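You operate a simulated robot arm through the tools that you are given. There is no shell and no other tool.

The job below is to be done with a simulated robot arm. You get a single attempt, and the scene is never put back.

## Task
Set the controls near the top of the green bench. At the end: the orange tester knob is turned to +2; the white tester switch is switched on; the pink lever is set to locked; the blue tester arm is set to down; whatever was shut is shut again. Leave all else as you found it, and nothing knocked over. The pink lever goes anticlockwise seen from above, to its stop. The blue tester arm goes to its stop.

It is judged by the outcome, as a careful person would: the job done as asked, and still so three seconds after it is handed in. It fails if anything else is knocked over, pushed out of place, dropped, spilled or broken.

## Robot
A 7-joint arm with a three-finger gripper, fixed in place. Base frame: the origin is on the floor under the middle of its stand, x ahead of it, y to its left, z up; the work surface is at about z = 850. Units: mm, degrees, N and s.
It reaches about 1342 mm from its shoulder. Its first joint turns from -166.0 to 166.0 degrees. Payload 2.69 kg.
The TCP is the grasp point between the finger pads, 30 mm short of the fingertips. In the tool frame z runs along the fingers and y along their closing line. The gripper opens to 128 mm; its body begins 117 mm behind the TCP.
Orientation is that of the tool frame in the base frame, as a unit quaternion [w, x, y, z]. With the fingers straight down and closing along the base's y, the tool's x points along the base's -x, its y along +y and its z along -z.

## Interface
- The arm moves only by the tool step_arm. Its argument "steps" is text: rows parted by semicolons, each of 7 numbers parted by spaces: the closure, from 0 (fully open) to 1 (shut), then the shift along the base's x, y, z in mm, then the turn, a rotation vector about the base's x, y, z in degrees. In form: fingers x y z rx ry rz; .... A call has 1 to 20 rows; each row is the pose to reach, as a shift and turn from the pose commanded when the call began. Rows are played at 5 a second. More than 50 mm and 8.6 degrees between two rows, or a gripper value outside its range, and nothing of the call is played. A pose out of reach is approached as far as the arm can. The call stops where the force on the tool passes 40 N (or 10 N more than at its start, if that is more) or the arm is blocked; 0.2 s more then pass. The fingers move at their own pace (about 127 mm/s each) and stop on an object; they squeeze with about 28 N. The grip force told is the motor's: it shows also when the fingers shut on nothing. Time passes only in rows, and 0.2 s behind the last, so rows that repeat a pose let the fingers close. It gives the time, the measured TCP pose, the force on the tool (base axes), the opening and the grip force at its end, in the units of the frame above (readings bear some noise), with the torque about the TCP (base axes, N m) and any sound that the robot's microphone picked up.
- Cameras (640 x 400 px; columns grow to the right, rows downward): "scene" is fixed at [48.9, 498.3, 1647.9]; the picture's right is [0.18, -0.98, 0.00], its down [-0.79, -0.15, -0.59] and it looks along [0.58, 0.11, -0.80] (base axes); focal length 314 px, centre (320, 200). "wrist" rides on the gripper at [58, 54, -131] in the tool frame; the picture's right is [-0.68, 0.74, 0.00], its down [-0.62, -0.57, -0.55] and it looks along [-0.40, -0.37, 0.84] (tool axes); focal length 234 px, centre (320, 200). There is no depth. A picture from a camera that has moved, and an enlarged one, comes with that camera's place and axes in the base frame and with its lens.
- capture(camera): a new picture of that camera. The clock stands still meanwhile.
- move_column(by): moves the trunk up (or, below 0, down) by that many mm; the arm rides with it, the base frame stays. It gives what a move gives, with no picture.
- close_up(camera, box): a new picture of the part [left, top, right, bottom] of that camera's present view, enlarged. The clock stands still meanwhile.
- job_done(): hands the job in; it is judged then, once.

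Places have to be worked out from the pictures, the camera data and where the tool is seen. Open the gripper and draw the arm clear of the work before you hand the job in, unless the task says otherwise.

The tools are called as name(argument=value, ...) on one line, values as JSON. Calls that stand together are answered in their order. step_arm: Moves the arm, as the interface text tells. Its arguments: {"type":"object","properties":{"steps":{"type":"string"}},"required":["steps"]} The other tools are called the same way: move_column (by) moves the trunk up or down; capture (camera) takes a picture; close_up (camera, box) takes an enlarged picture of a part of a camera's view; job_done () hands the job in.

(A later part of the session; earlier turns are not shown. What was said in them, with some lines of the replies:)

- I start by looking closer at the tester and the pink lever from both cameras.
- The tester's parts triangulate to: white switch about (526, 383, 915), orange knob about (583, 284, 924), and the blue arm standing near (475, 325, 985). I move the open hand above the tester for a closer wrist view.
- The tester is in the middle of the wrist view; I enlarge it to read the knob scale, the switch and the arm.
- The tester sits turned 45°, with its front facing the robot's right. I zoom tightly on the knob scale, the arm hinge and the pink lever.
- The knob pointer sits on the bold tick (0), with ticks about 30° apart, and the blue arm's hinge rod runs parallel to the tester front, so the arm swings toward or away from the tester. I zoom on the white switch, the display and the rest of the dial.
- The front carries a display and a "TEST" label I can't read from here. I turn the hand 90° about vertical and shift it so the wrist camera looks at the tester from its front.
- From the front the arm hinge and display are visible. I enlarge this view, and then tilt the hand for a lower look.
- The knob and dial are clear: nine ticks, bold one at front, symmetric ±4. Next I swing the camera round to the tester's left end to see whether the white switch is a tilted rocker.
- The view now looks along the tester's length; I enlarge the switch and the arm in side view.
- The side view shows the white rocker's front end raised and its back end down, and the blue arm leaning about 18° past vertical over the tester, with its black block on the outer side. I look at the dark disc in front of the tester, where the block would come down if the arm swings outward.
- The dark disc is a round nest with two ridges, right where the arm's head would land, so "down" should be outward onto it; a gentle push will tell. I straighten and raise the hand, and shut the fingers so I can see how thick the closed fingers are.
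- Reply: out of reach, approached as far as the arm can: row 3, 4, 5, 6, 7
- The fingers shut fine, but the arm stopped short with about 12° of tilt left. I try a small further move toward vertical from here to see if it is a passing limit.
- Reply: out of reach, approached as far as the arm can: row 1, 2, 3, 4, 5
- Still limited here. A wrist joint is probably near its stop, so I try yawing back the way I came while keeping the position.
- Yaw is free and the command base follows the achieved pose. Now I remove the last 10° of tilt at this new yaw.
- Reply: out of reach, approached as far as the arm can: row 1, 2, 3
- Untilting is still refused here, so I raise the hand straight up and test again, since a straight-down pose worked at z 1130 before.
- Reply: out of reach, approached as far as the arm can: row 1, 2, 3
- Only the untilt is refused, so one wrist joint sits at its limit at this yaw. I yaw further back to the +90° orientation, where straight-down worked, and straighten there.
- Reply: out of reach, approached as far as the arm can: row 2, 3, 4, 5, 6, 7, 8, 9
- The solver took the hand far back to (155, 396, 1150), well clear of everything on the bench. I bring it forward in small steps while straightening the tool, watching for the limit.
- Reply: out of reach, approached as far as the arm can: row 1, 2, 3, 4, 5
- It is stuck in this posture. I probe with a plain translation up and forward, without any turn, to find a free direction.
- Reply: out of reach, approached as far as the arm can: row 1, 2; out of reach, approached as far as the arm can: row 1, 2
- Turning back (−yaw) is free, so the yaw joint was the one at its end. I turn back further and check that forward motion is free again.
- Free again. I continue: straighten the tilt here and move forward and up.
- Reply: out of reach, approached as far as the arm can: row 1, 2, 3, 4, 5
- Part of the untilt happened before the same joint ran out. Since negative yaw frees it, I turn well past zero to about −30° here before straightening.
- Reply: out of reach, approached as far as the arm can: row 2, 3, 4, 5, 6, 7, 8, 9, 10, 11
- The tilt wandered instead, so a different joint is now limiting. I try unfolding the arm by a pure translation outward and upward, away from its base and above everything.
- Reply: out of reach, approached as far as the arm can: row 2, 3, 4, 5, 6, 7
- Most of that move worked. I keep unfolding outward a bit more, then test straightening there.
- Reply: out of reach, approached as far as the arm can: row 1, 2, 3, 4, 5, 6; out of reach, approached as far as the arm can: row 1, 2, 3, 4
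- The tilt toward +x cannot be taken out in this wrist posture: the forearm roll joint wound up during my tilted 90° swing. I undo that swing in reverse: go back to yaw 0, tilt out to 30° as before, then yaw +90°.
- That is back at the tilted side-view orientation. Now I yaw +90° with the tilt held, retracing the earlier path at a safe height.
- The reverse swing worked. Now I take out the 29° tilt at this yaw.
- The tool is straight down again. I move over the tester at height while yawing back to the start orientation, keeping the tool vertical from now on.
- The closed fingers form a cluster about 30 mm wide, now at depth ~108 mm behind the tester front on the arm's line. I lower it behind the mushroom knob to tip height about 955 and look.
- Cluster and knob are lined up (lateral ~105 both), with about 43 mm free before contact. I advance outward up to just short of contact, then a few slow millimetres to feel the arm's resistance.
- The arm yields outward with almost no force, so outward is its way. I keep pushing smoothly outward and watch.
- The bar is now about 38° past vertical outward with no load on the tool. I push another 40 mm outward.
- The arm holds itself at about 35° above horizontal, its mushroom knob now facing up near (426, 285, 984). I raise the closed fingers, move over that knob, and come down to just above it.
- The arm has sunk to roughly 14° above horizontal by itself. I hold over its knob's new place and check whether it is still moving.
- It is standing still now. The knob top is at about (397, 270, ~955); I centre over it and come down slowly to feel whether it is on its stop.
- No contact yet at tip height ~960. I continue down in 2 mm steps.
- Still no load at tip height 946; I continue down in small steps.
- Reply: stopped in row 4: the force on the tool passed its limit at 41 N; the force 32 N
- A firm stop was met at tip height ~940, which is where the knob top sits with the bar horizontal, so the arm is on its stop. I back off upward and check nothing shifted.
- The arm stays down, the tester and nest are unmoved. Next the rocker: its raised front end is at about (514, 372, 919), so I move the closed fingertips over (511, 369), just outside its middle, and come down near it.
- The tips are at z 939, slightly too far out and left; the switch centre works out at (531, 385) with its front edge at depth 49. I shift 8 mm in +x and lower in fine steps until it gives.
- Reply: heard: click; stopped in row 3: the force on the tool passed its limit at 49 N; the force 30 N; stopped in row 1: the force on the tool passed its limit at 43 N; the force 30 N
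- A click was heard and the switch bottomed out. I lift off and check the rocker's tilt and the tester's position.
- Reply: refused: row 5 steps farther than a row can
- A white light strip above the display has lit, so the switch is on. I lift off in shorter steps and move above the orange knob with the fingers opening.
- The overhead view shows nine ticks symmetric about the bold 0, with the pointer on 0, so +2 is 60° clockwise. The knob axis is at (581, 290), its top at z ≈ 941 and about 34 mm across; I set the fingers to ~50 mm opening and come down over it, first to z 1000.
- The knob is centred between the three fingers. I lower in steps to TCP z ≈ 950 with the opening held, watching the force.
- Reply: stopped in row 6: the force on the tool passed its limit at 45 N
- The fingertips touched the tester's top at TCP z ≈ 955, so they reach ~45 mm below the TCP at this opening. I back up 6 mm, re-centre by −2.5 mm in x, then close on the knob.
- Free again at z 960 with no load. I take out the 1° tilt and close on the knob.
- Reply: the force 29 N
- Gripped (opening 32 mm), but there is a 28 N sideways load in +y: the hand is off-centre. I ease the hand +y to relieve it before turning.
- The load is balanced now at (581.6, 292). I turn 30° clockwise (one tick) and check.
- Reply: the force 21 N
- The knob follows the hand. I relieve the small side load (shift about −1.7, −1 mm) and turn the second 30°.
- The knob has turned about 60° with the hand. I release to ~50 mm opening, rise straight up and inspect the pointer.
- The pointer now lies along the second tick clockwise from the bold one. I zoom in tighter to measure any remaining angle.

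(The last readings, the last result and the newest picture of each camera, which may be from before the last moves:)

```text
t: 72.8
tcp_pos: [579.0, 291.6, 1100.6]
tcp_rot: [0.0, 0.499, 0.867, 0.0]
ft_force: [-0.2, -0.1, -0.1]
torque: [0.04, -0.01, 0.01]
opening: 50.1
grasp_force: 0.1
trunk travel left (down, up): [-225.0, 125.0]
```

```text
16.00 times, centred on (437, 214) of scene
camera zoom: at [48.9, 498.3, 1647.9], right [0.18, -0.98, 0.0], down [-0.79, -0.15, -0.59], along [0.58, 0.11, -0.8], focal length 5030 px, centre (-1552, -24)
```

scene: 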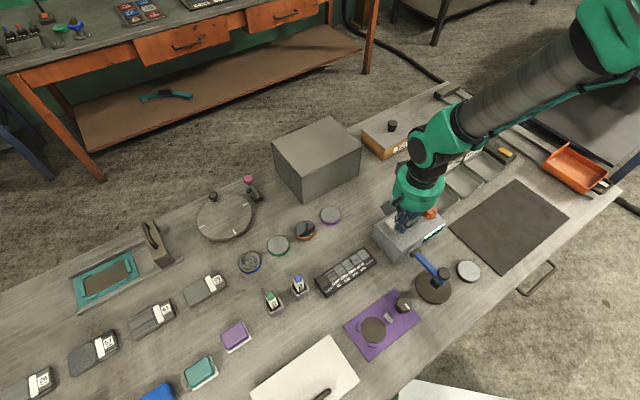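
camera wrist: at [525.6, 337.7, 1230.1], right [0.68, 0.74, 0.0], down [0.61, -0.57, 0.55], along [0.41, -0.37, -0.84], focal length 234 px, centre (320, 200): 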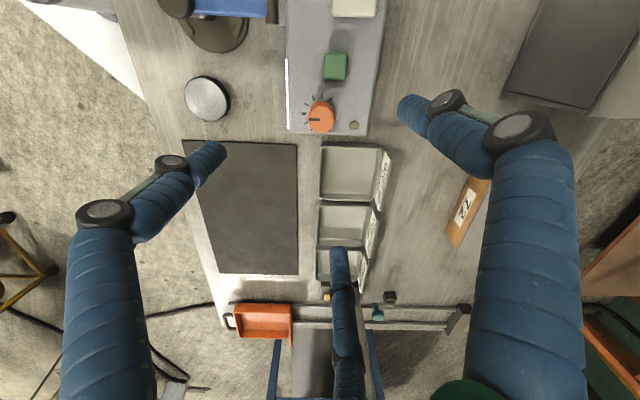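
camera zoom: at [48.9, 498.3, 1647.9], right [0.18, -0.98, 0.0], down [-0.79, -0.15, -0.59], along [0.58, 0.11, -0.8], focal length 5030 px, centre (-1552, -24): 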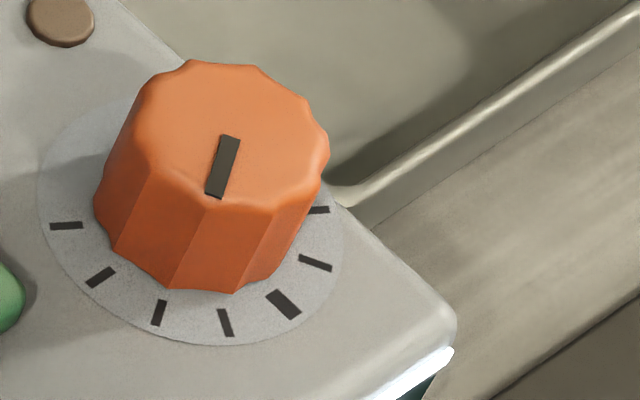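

Pointer and +2 tick are parallel in both views, so the knob is set. Next the pink lever: I close the fingers and travel at height to above (600, 800) for a close look.

step_arm(steps="0.61 0 20 20 0 0 0; 0.61 0 60 40 0 0 0; 0.8 0 105 50 0 0 0; 1 0 150 50 0 0 0; 1 0 195 50 0 0 0; 1 0 240 50 0 0 0; 1 0 285 50 0 0 0; 1 0 330 50 0 0 0; 1 5 375 50 0 0 0; 1 10 420 50 0 0 0; 1 15 460 50 0 0 0; 1 20 480 50 0 0 0; 1 20 480 50 0 0 0")

capture(camera="wrist")

capture(camera="scene")

```text
t: 75.6
tcp_pos: [599.1, 773.0, 1149.8]
tcp_rot: [0.0, 0.5, 0.866, 0.0]
ft_force: [-0.2, -0.3, 0.5]
torque: [-0.01, 0.02, -0.02]
opening: 2.3
grasp_force: 28.1
trunk travel left (down, up): [-225.0, 125.0]
```

```text
taken
camera wrist: at [617.5, 849.3, 1282.1], right [0.98, -0.22, 0.0], down [-0.18, -0.82, 0.55], along [-0.12, -0.54, -0.84], focal length 234 px, centre (320, 200)
```

wrist: 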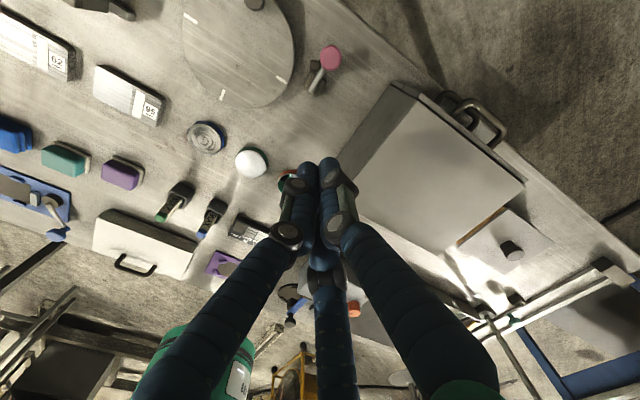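

```text
taken
```

scene: 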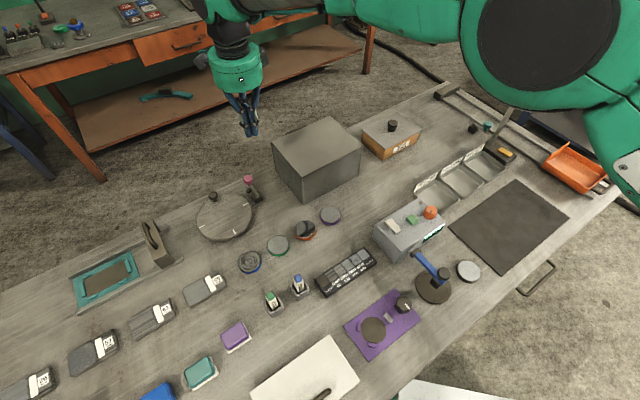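

The lever is in the wrist view; I enlarge it.

close_up(camera="wrist", box=[290, 30, 360, 100])

close_up(camera="scene", box=[230, 165, 275, 205])

```text
5.71 times, centred on (325, 65) of wrist
camera zoom: at [617.5, 849.3, 1282.1], right [0.98, -0.22, 0.0], down [-0.18, -0.82, 0.55], along [-0.12, -0.54, -0.84], focal length 1338 px, centre (291, 971)
```

zoom: 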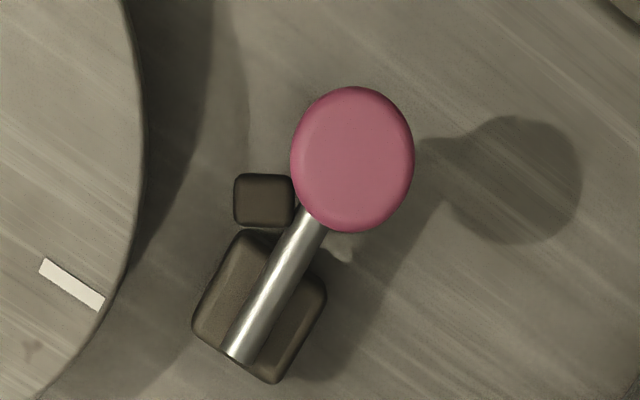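

```text
10.00 times, centred on (252, 185) of scene
camera zoom: at [48.9, 498.3, 1647.9], right [0.18, -0.98, 0.0], down [-0.79, -0.15, -0.59], along [0.58, 0.11, -0.8], focal length 3144 px, centre (995, 350)
```

zoom: 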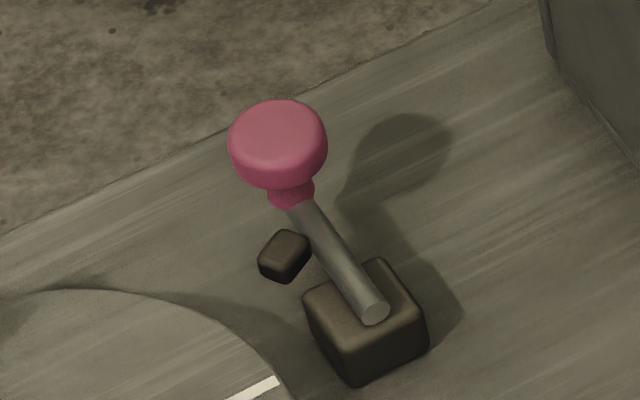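

The lever pivots near (590, 795) with its pink knob at (630, 834, 894); anticlockwise pushes it toward −x/+y. I place the closed fingers on its clockwise side at (658, 793) and lower to tip height ~880.

step_arm(steps="1 20 7 0 0 0 0; 1 40 14 0 0 0 0; 1 59 20 0 0 0 0; 1 59 20 -45 0 0 0; 1 59 20 -90 0 0 0; 1 59 20 -135 0 0 0; 1 59 20 -170 0 0 0; 1 59 20 -170 0 0 0")

close_up(camera="scene", box=[200, 120, 320, 220])

close_up(camera="wrist", box=[220, 60, 420, 220])

```text
t: 77.4
tcp_pos: [659.3, 792.6, 978.4]
tcp_rot: [0.0, 0.499, 0.866, 0.0]
ft_force: [0.7, 0.5, -0.8]
torque: [-0.05, 0.01, 0.01]
opening: 2.2
grasp_force: 28.2
trunk travel left (down, up): [-225.0, 125.0]
```

```text
4.00 times, centred on (260, 170) of scene
camera zoom: at [48.9, 498.3, 1647.9], right [0.18, -0.98, 0.0], down [-0.79, -0.15, -0.59], along [0.58, 0.11, -0.8], focal length 1258 px, centre (560, 320)
```

zoom: 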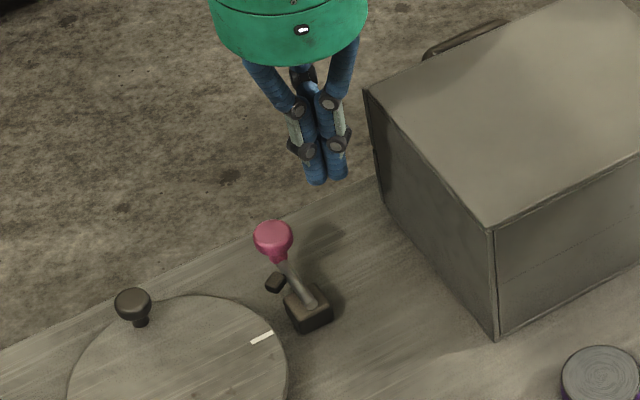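

```text
2.50 times, centred on (320, 140) of wrist
camera zoom: at [677.1, 869.3, 1111.5], right [0.98, -0.22, 0.0], down [-0.18, -0.82, 0.55], along [-0.12, -0.54, -0.84], focal length 585 px, centre (320, 350)
```

zoom: 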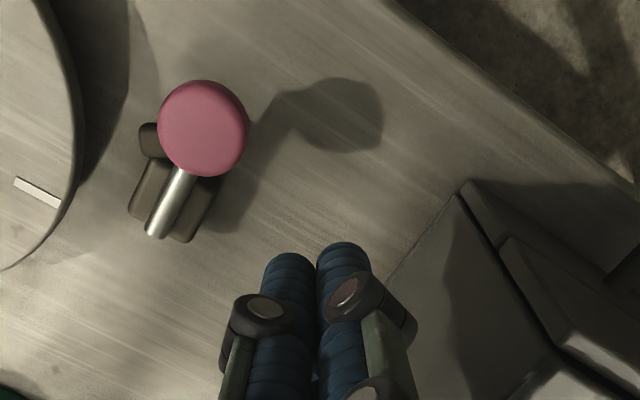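

Clearances to the grey case (about 60–70 mm) are fine. I lower the remaining 56 mm.

step_arm(steps="1 0 0 -20 0 0 0; 1 0 0 -40 0 0 0; 1 0 0 -56 0 0 0; 1 0 0 -56 0 0 0")

close_up(camera="scene", box=[200, 120, 320, 220])

close_up(camera="wrist", box=[220, 60, 420, 220])

```text
t: 78.4
tcp_pos: [659.8, 792.2, 923.6]
tcp_rot: [0.0, 0.498, 0.867, 0.0]
ft_force: [0.3, 0.1, 0.1]
torque: [-0.03, 0.0, -0.01]
opening: 2.6
grasp_force: 28.5
trunk travel left (down, up): [-225.0, 125.0]
```

```text
4.00 times, centred on (260, 170) of scene
camera zoom: at [48.9, 498.3, 1647.9], right [0.18, -0.98, 0.0], down [-0.79, -0.15, -0.59], along [0.58, 0.11, -0.8], focal length 1258 px, centre (560, 320)
```

zoom: 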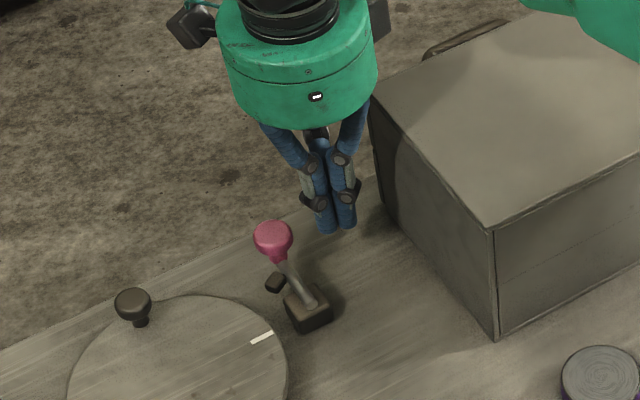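

```text
2.50 times, centred on (320, 140) of wrist
camera zoom: at [676.8, 869.4, 1055.7], right [0.98, -0.22, 0.0], down [-0.18, -0.82, 0.55], along [-0.12, -0.54, -0.84], focal length 585 px, centre (320, 350)
```

zoom: 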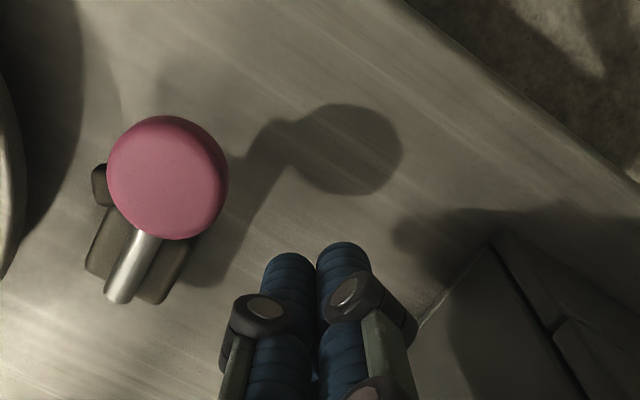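

The fingertips are level with the pink knob. I push along its arc (pivot ~(590, 795)) in small steps, first a few degrees past contact.

step_arm(steps="1 -2 6 0 0 0 0; 1 -3.5 12 0 0 0 0; 1 -4.5 17 0 0 0 0; 1 -5.5 21.3 0 0 0 0; 1 -7 26 0 0 0 0; 1 -8.6 30 0 0 0 0; 1 -8.6 30 0 0 0 0")

close_up(camera="scene", box=[200, 120, 320, 220])

close_up(camera="wrist", box=[220, 60, 420, 220])

```text
t: 80.0
tcp_pos: [650.2, 822.4, 924.8]
tcp_rot: [0.0, 0.499, 0.866, 0.0]
ft_force: [0.4, -1.2, 0.1]
torque: [-0.02, 0.02, -0.01]
opening: 2.1
grasp_force: 28.2
trunk travel left (down, up): [-225.0, 125.0]
```

```text
4.00 times, centred on (260, 170) of scene
camera zoom: at [48.9, 498.3, 1647.9], right [0.18, -0.98, 0.0], down [-0.79, -0.15, -0.59], along [0.58, 0.11, -0.8], focal length 1258 px, centre (560, 320)
```

zoom: 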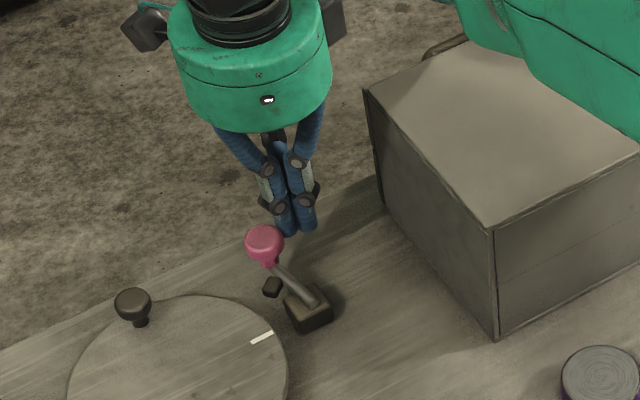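

```text
2.50 times, centred on (320, 140) of wrist
camera zoom: at [667.7, 899.2, 1056.0], right [0.98, -0.22, 0.0], down [-0.18, -0.82, 0.55], along [-0.12, -0.54, -0.84], focal length 585 px, centre (320, 350)
```

zoom: 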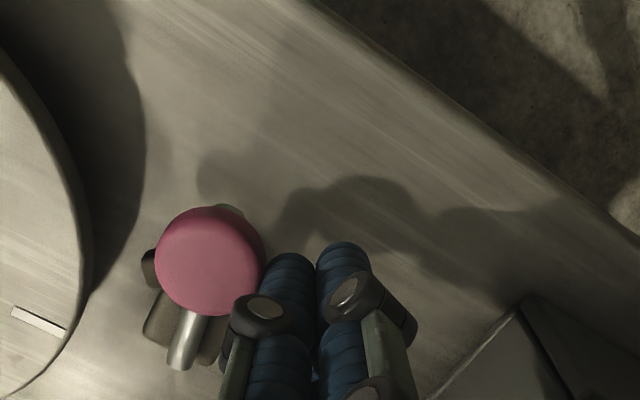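

The knob is moving with hardly any force. I zoom to check the small black block beside it.

close_up(camera="scene", box=[230, 165, 275, 205])

close_up(camera="wrist", box=[250, 110, 330, 190])

```text
10.00 times, centred on (252, 185) of scene
camera zoom: at [48.9, 498.3, 1647.9], right [0.18, -0.98, 0.0], down [-0.79, -0.15, -0.59], along [0.58, 0.11, -0.8], focal length 3144 px, centre (995, 350)
```

zoom: 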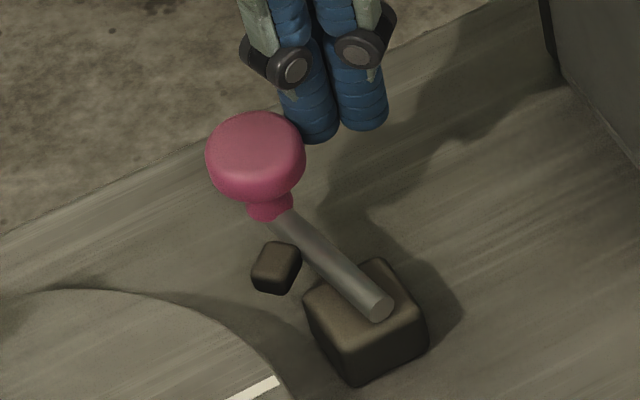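

```text
5.00 times, centred on (290, 150) of wrist
camera zoom: at [667.7, 899.2, 1056.0], right [0.98, -0.22, 0.0], down [-0.18, -0.82, 0.55], along [-0.12, -0.54, -0.84], focal length 1171 px, centre (470, 450)
```

zoom: 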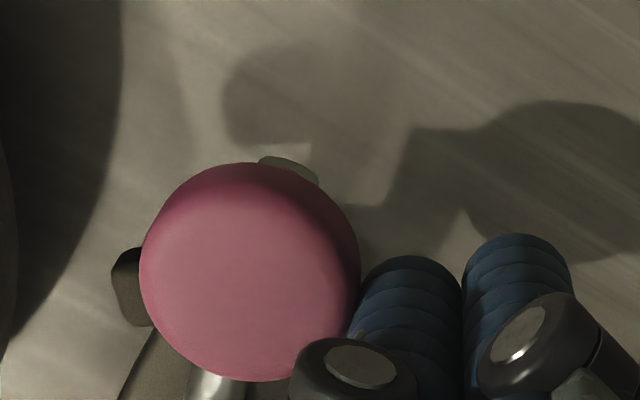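

The black block moves together with the lever, so it is part of it, and the pivot is about (593, 798). I continue pushing along the arc.

step_arm(steps="1 -1.7 3.3 0 0 0 0; 1 -3.5 6.6 0 0 0 0; 1 -5.8 10.2 0 0 0 0; 1 -8.3 13.8 0 0 0 0; 1 -11.1 17 0 0 0 0; 1 -14.1 20.2 0 0 0 0; 1 -14.1 20.2 0 0 0 0")

close_up(camera="scene", box=[230, 165, 275, 205])

close_up(camera="wrist", box=[220, 60, 420, 220])

```text
t: 81.6
tcp_pos: [636.6, 842.9, 923.2]
tcp_rot: [0.001, 0.499, 0.866, 0.0]
ft_force: [-0.1, -0.2, 0.4]
torque: [0.0, 0.06, -0.01]
opening: 2.2
grasp_force: 27.8
trunk travel left (down, up): [-225.0, 125.0]
```

```text
10.00 times, centred on (252, 185) of scene
camera zoom: at [48.9, 498.3, 1647.9], right [0.18, -0.98, 0.0], down [-0.79, -0.15, -0.59], along [0.58, 0.11, -0.8], focal length 3144 px, centre (995, 350)
```

zoom: 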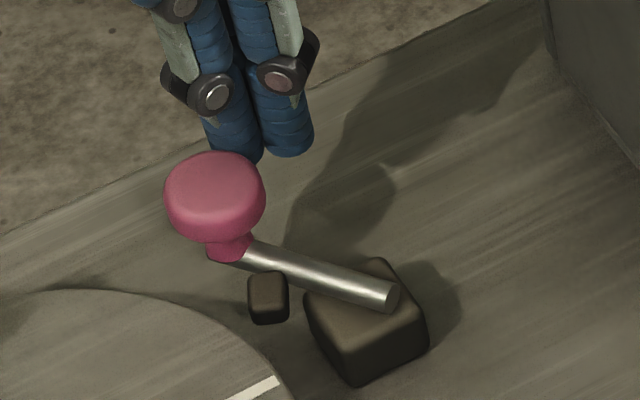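

```text
2.50 times, centred on (320, 140) of wrist
camera zoom: at [653.6, 919.3, 1055.5], right [0.98, -0.22, 0.0], down [-0.18, -0.82, 0.55], along [-0.12, -0.54, -0.84], focal length 585 px, centre (320, 350)
```

zoom: 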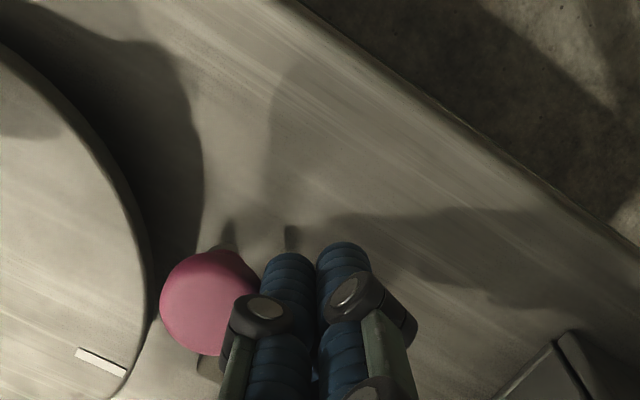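

Still no resistance. I carry on along the arc.

step_arm(steps="1 -3.6 2.7 0 0 0 0; 1 -7.2 5.3 0 0 0 0; 1 -10.8 7.7 0 0 0 0; 1 -14.5 9.8 0 0 0 0; 1 -18.4 11.8 0 0 0 0; 1 -22.4 13.4 0 0 0 0; 1 -22.4 13.4 0 0 0 0")

close_up(camera="scene", box=[230, 165, 275, 205])

```text
t: 83.2
tcp_pos: [613.9, 855.8, 924.5]
tcp_rot: [0.0, 0.499, 0.866, 0.001]
ft_force: [-0.4, 0.3, -0.2]
torque: [-0.03, -0.02, 0.01]
opening: 2.2
grasp_force: 28.0
trunk travel left (down, up): [-225.0, 125.0]
```

```text
10.00 times, centred on (252, 185) of scene
camera zoom: at [48.9, 498.3, 1647.9], right [0.18, -0.98, 0.0], down [-0.79, -0.15, -0.59], along [0.58, 0.11, -0.8], focal length 3144 px, centre (995, 350)
```

zoom: 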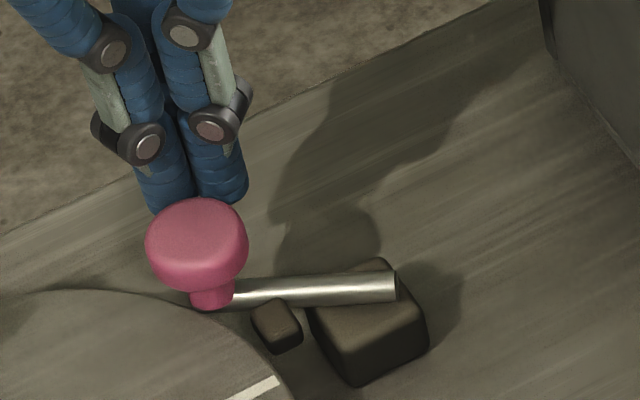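

The lever now points roughly +y and keeps going freely. I continue along the arc.

step_arm(steps="1 -4 1.6 0 0 0 0; 1 -8 2.8 0 0 0 0; 1 -12.3 3.6 0 0 0 0; 1 -16.6 4 0 0 0 0; 1 -20.9 4.2 0 0 0 0; 1 -25.2 4 0 0 0 0; 1 -25.2 4 0 0 0 0")

close_up(camera="scene", box=[230, 165, 275, 205])

close_up(camera="wrist", box=[220, 60, 420, 240])

```text
t: 84.1
tcp_pos: [608.3, 858.2, 923.7]
tcp_rot: [0.002, 0.5, 0.866, 0.002]
ft_force: [14.2, 6.0, -4.9]
torque: [0.01, -0.43, 0.08]
opening: 2.1
grasp_force: 28.1
trunk travel left (down, up): [-225.0, 125.0]
stopped in row 4: the force on the tool passed its limit at 46 N (the readings are from after the stop); the commanded pose is now the measured one
```

```text
10.00 times, centred on (252, 185) of scene
camera zoom: at [48.9, 498.3, 1647.9], right [0.18, -0.98, 0.0], down [-0.79, -0.15, -0.59], along [0.58, 0.11, -0.8], focal length 3144 px, centre (995, 350)
```

zoom: 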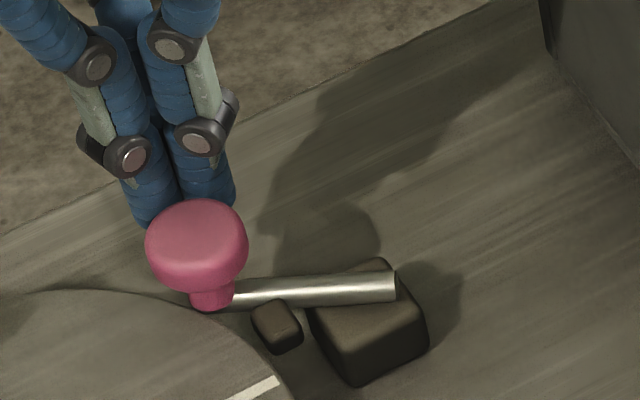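

```text
2.22 times, centred on (320, 150) of wrist
camera zoom: at [624.7, 934.7, 1056.8], right [0.98, -0.22, 0.01], down [-0.19, -0.82, 0.55], along [-0.11, -0.53, -0.84], focal length 520 px, centre (320, 311)
```

zoom: 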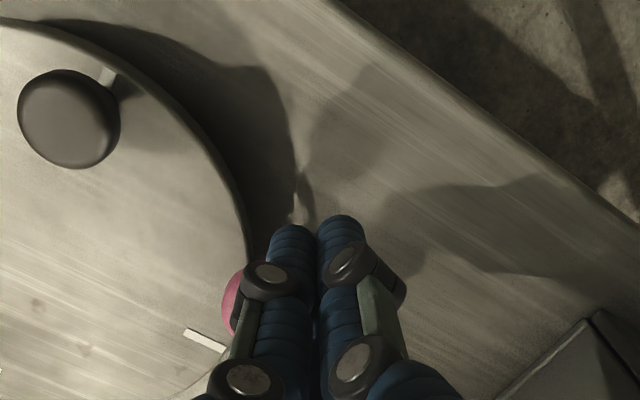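

The lever did not move further and the force rose to 46 N, so it is at its stop. I back off, lift clear and inspect.

step_arm(steps="1 5 2 0 0 0 0; 1 12 6 5 0 0 0; 1 15 8 40 0 0 0; 1 15 8 85 0 0 0; 1 15 8 130 0 0 0; 1 15 0 170 0 0 0; 1 15 -30 190 0 0 0; 1 15 -30 190 0 0 0")

close_up(camera="scene", box=[230, 165, 275, 205])

capture(camera="wrist")

capture(camera="scene")

```text
t: 85.9
tcp_pos: [619.8, 827.9, 1117.4]
tcp_rot: [0.002, 0.501, 0.866, 0.002]
ft_force: [0.1, 0.4, -0.4]
torque: [0.1, 0.01, 0.02]
opening: 2.3
grasp_force: 27.6
trunk travel left (down, up): [-225.0, 125.0]
```

```text
10.00 times, centred on (252, 185) of scene
camera zoom: at [48.9, 498.3, 1647.9], right [0.18, -0.98, 0.0], down [-0.79, -0.15, -0.59], along [0.58, 0.11, -0.8], focal length 3144 px, centre (995, 350)
```

zoom: 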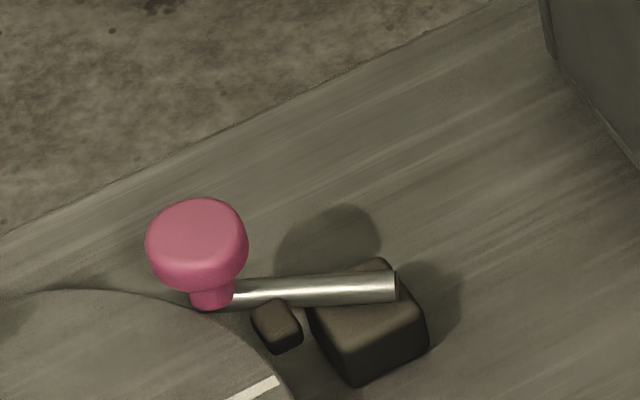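

```text
taken
camera wrist: at [636.3, 904.2, 1249.3], right [0.98, -0.22, 0.01], down [-0.19, -0.82, 0.55], along [-0.11, -0.53, -0.84], focal length 234 px, centre (320, 200)
```

wrist: 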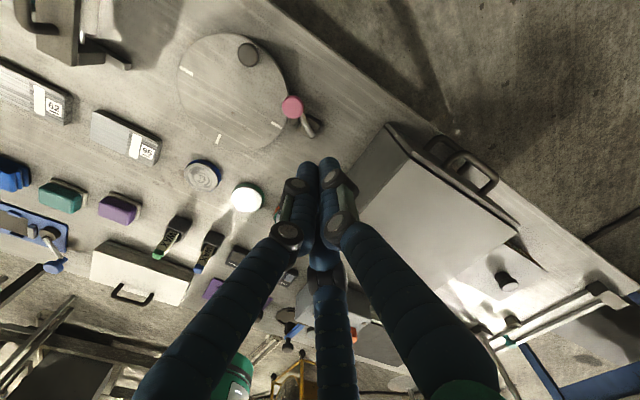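

```text
taken
```

scene: 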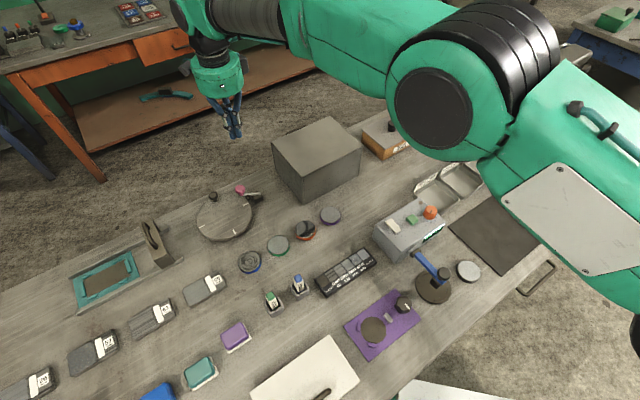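

close_up(camera="wrist", box=[260, 70, 340, 150])

close_up(camera="scene", box=[180, 110, 440, 280])

```text
5.00 times, centred on (300, 110) of wrist
camera zoom: at [636.3, 904.2, 1249.3], right [0.98, -0.22, 0.01], down [-0.19, -0.82, 0.55], along [-0.11, -0.53, -0.84], focal length 1171 px, centre (420, 650)
```

zoom: 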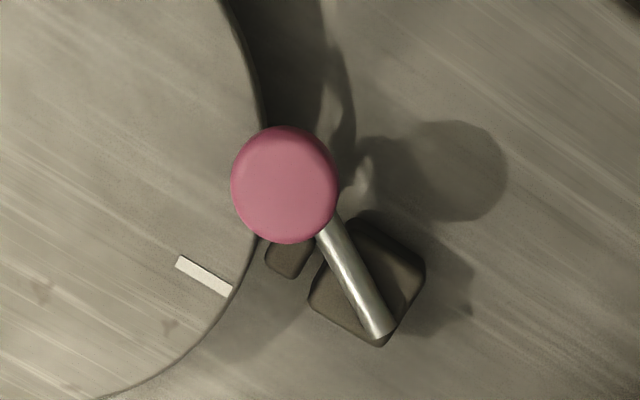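

```text
2.35 times, centred on (310, 195) of scene
camera zoom: at [48.9, 498.3, 1647.9], right [0.18, -0.98, 0.0], down [-0.79, -0.15, -0.59], along [0.58, 0.11, -0.8], focal length 740 px, centre (344, 212)
```

zoom: 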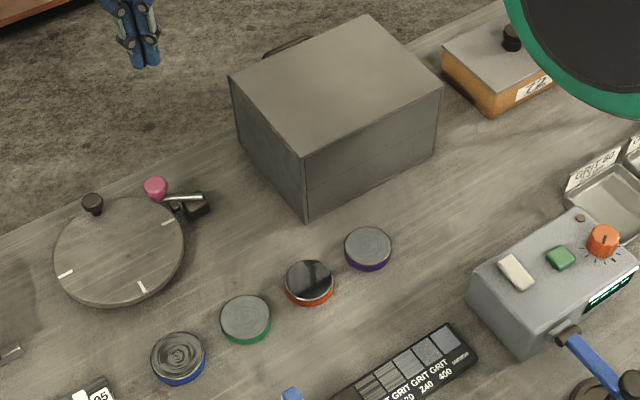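

The tab of the lever now sits against the turntable rim and the turntable marks are unchanged, so the lever is locked. I retreat to the start area, opening the fingers, and then verify everything.

step_arm(steps="1 -5 -10 40 0 0 0; 1 -15 -30 80 0 0 0; 1 -30 -60 115 0 0 0; 1 -45 -95 130 0 0 0; 1 -60 -130 140 0 0 0; 0.7 -75 -165 140 0 0 0; 0.3 -95 -205 140 0 0 0; 0 -115 -240 140 0 0 0; 0 -130 -275 140 0 0 0; 0 -146 -305 140 0 0 0; 0 -170 -305 140 0 0 0; 0 -210 -305 140 0 0 0; 0 -210 -305 140 0 0 0")

capture(camera="scene")

close_up(camera="scene", box=[350, 170, 480, 280])

close_up(camera="scene", box=[390, 235, 490, 320])

capture(camera="wrist")

```text
t: 88.7
tcp_pos: [409.4, 523.9, 1255.8]
tcp_rot: [0.003, 0.499, 0.866, 0.004]
ft_force: [-0.3, 0.0, 0.3]
torque: [0.03, -0.12, 0.0]
opening: 127.8
grasp_force: 0.1
trunk travel left (down, up): [-225.0, 125.0]
```

```text
taken
```

scene: 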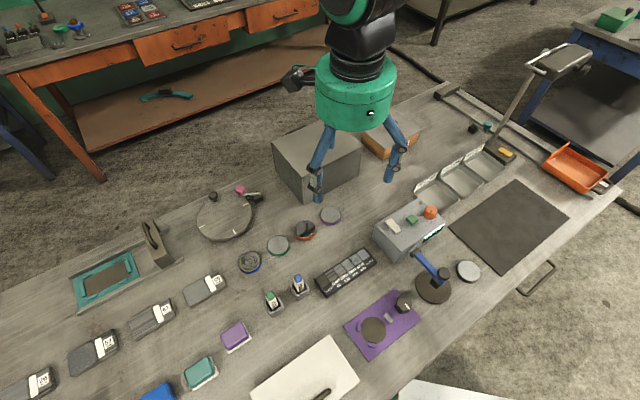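

```text
3.64 times, centred on (415, 225) of scene
camera zoom: at [48.9, 498.3, 1647.9], right [0.18, -0.98, 0.0], down [-0.79, -0.15, -0.59], along [0.58, 0.11, -0.8], focal length 1143 px, centre (-26, 109)
```

zoom: 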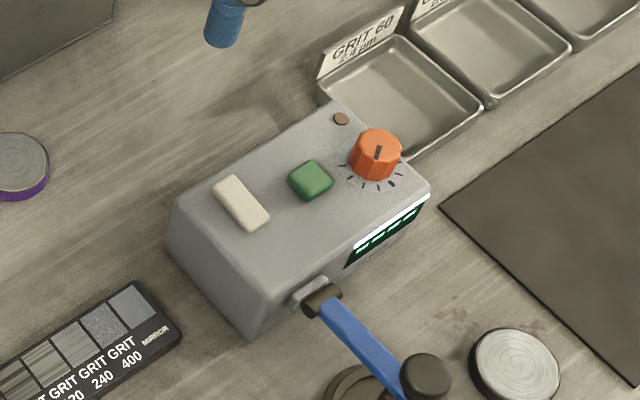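

```text
4.71 times, centred on (440, 278) of scene
camera zoom: at [48.9, 498.3, 1647.9], right [0.18, -0.98, 0.0], down [-0.79, -0.15, -0.59], along [0.58, 0.11, -0.8], focal length 1479 px, centre (-245, -165)
```

zoom: 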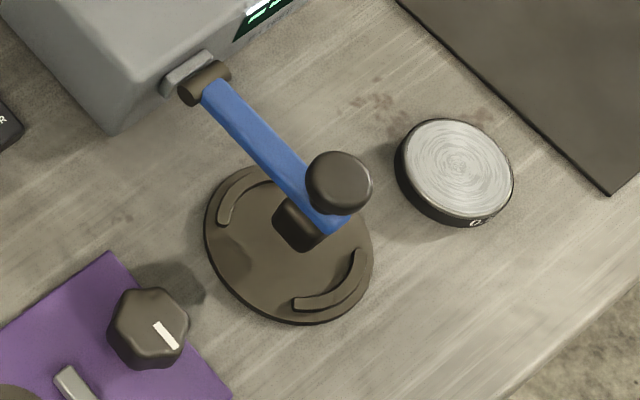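

```text
taken
camera wrist: at [425.8, 598.9, 1388.1], right [0.98, -0.22, 0.01], down [-0.19, -0.82, 0.55], along [-0.11, -0.53, -0.84], focal length 234 px, centre (320, 200)
```

wrist: 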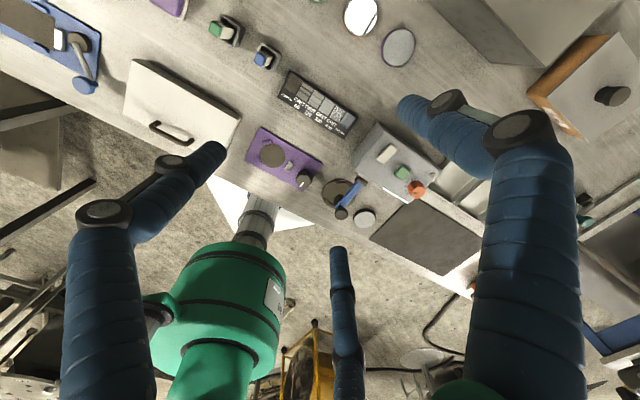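

Everything looks in place and nothing else has shifted. I take one last close look at the display and the knob for any clue that would contradict the clockwise-plus reading.

close_up(camera="scene", box=[415, 195, 450, 245])

close_up(camera="wrist", box=[345, 130, 445, 215])

close_up(camera="scene", box=[230, 165, 275, 205])

```text
8.00 times, centred on (432, 220) of scene
camera zoom: at [48.9, 498.3, 1647.9], right [0.18, -0.98, 0.0], down [-0.79, -0.15, -0.59], along [0.58, 0.11, -0.8], focal length 2515 px, centre (-580, 40)
```

zoom: 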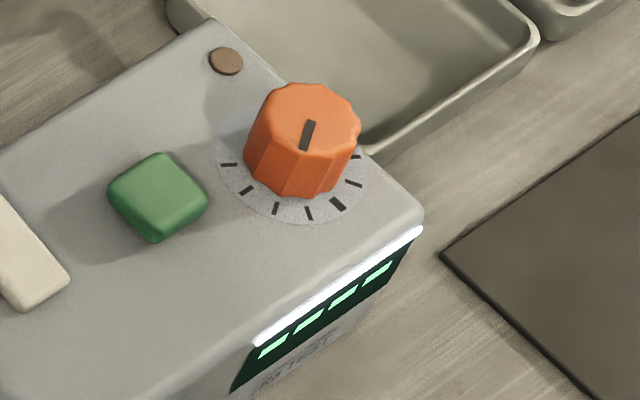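

```text
4.71 times, centred on (395, 172) of wrist
camera zoom: at [425.8, 598.9, 1388.1], right [0.98, -0.22, 0.01], down [-0.19, -0.82, 0.55], along [-0.11, -0.53, -0.84], focal length 1102 px, centre (-33, 329)
```

zoom: 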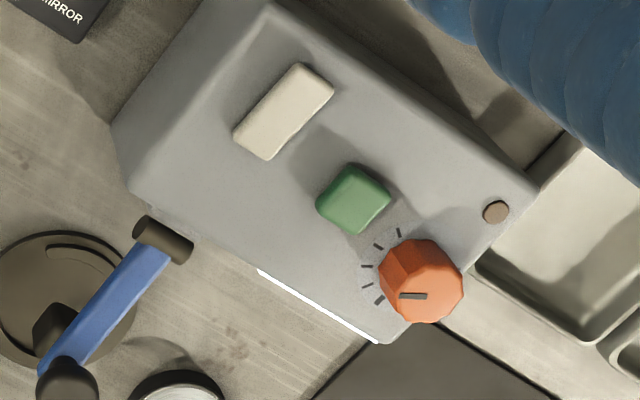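

```text
10.00 times, centred on (252, 185) of scene
camera zoom: at [48.9, 498.3, 1647.9], right [0.18, -0.98, 0.0], down [-0.79, -0.15, -0.59], along [0.58, 0.11, -0.8], focal length 3144 px, centre (995, 350)
```

zoom: 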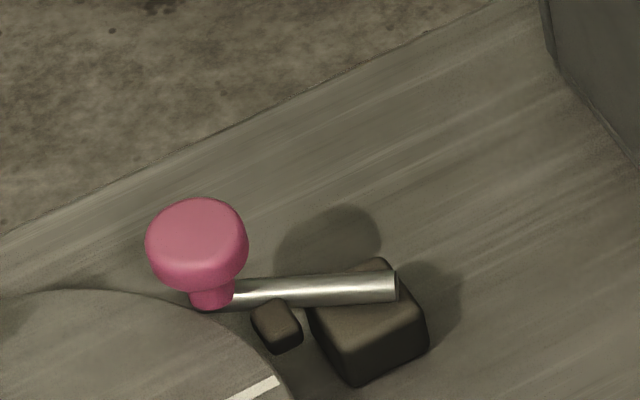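

The knob points at the second tick clockwise of zero, the switch light is on, the blue arm is down on its stop and the pink lever is at its anticlockwise stop. The gripper is open and the arm is well clear, so I hand the job in.

job_done()

```text
The job is handed in.
```

All four controls are set, and the job is handed in. In the last pictures nothing else on the bench had moved.

- **Orange tester knob:** turned 60° clockwise, so the pointer sits on the second tick past the bold one. The dial has no numbers or plus/minus signs. I took the bold tick as 0 and clockwise as plus.
- **White tester switch:** on. It clicked when I pressed its raised end, and a light strip above the display came on.
- **Blue tester arm:** down. It swung outward over the round nest in front of the tester, and pressing it further moved nothing.
- **Pink lever:** turned anticlockwise until it would go no further. Its tab now rests by the turntable rim, and the turntable has not turned.

I opened nothing, so there was nothing to shut again. The gripper is open and the arm is well above the bench.

Partway through, the arm ran into a joint limit and swung back toward its base before I unwound it. It touched nothing on the way.
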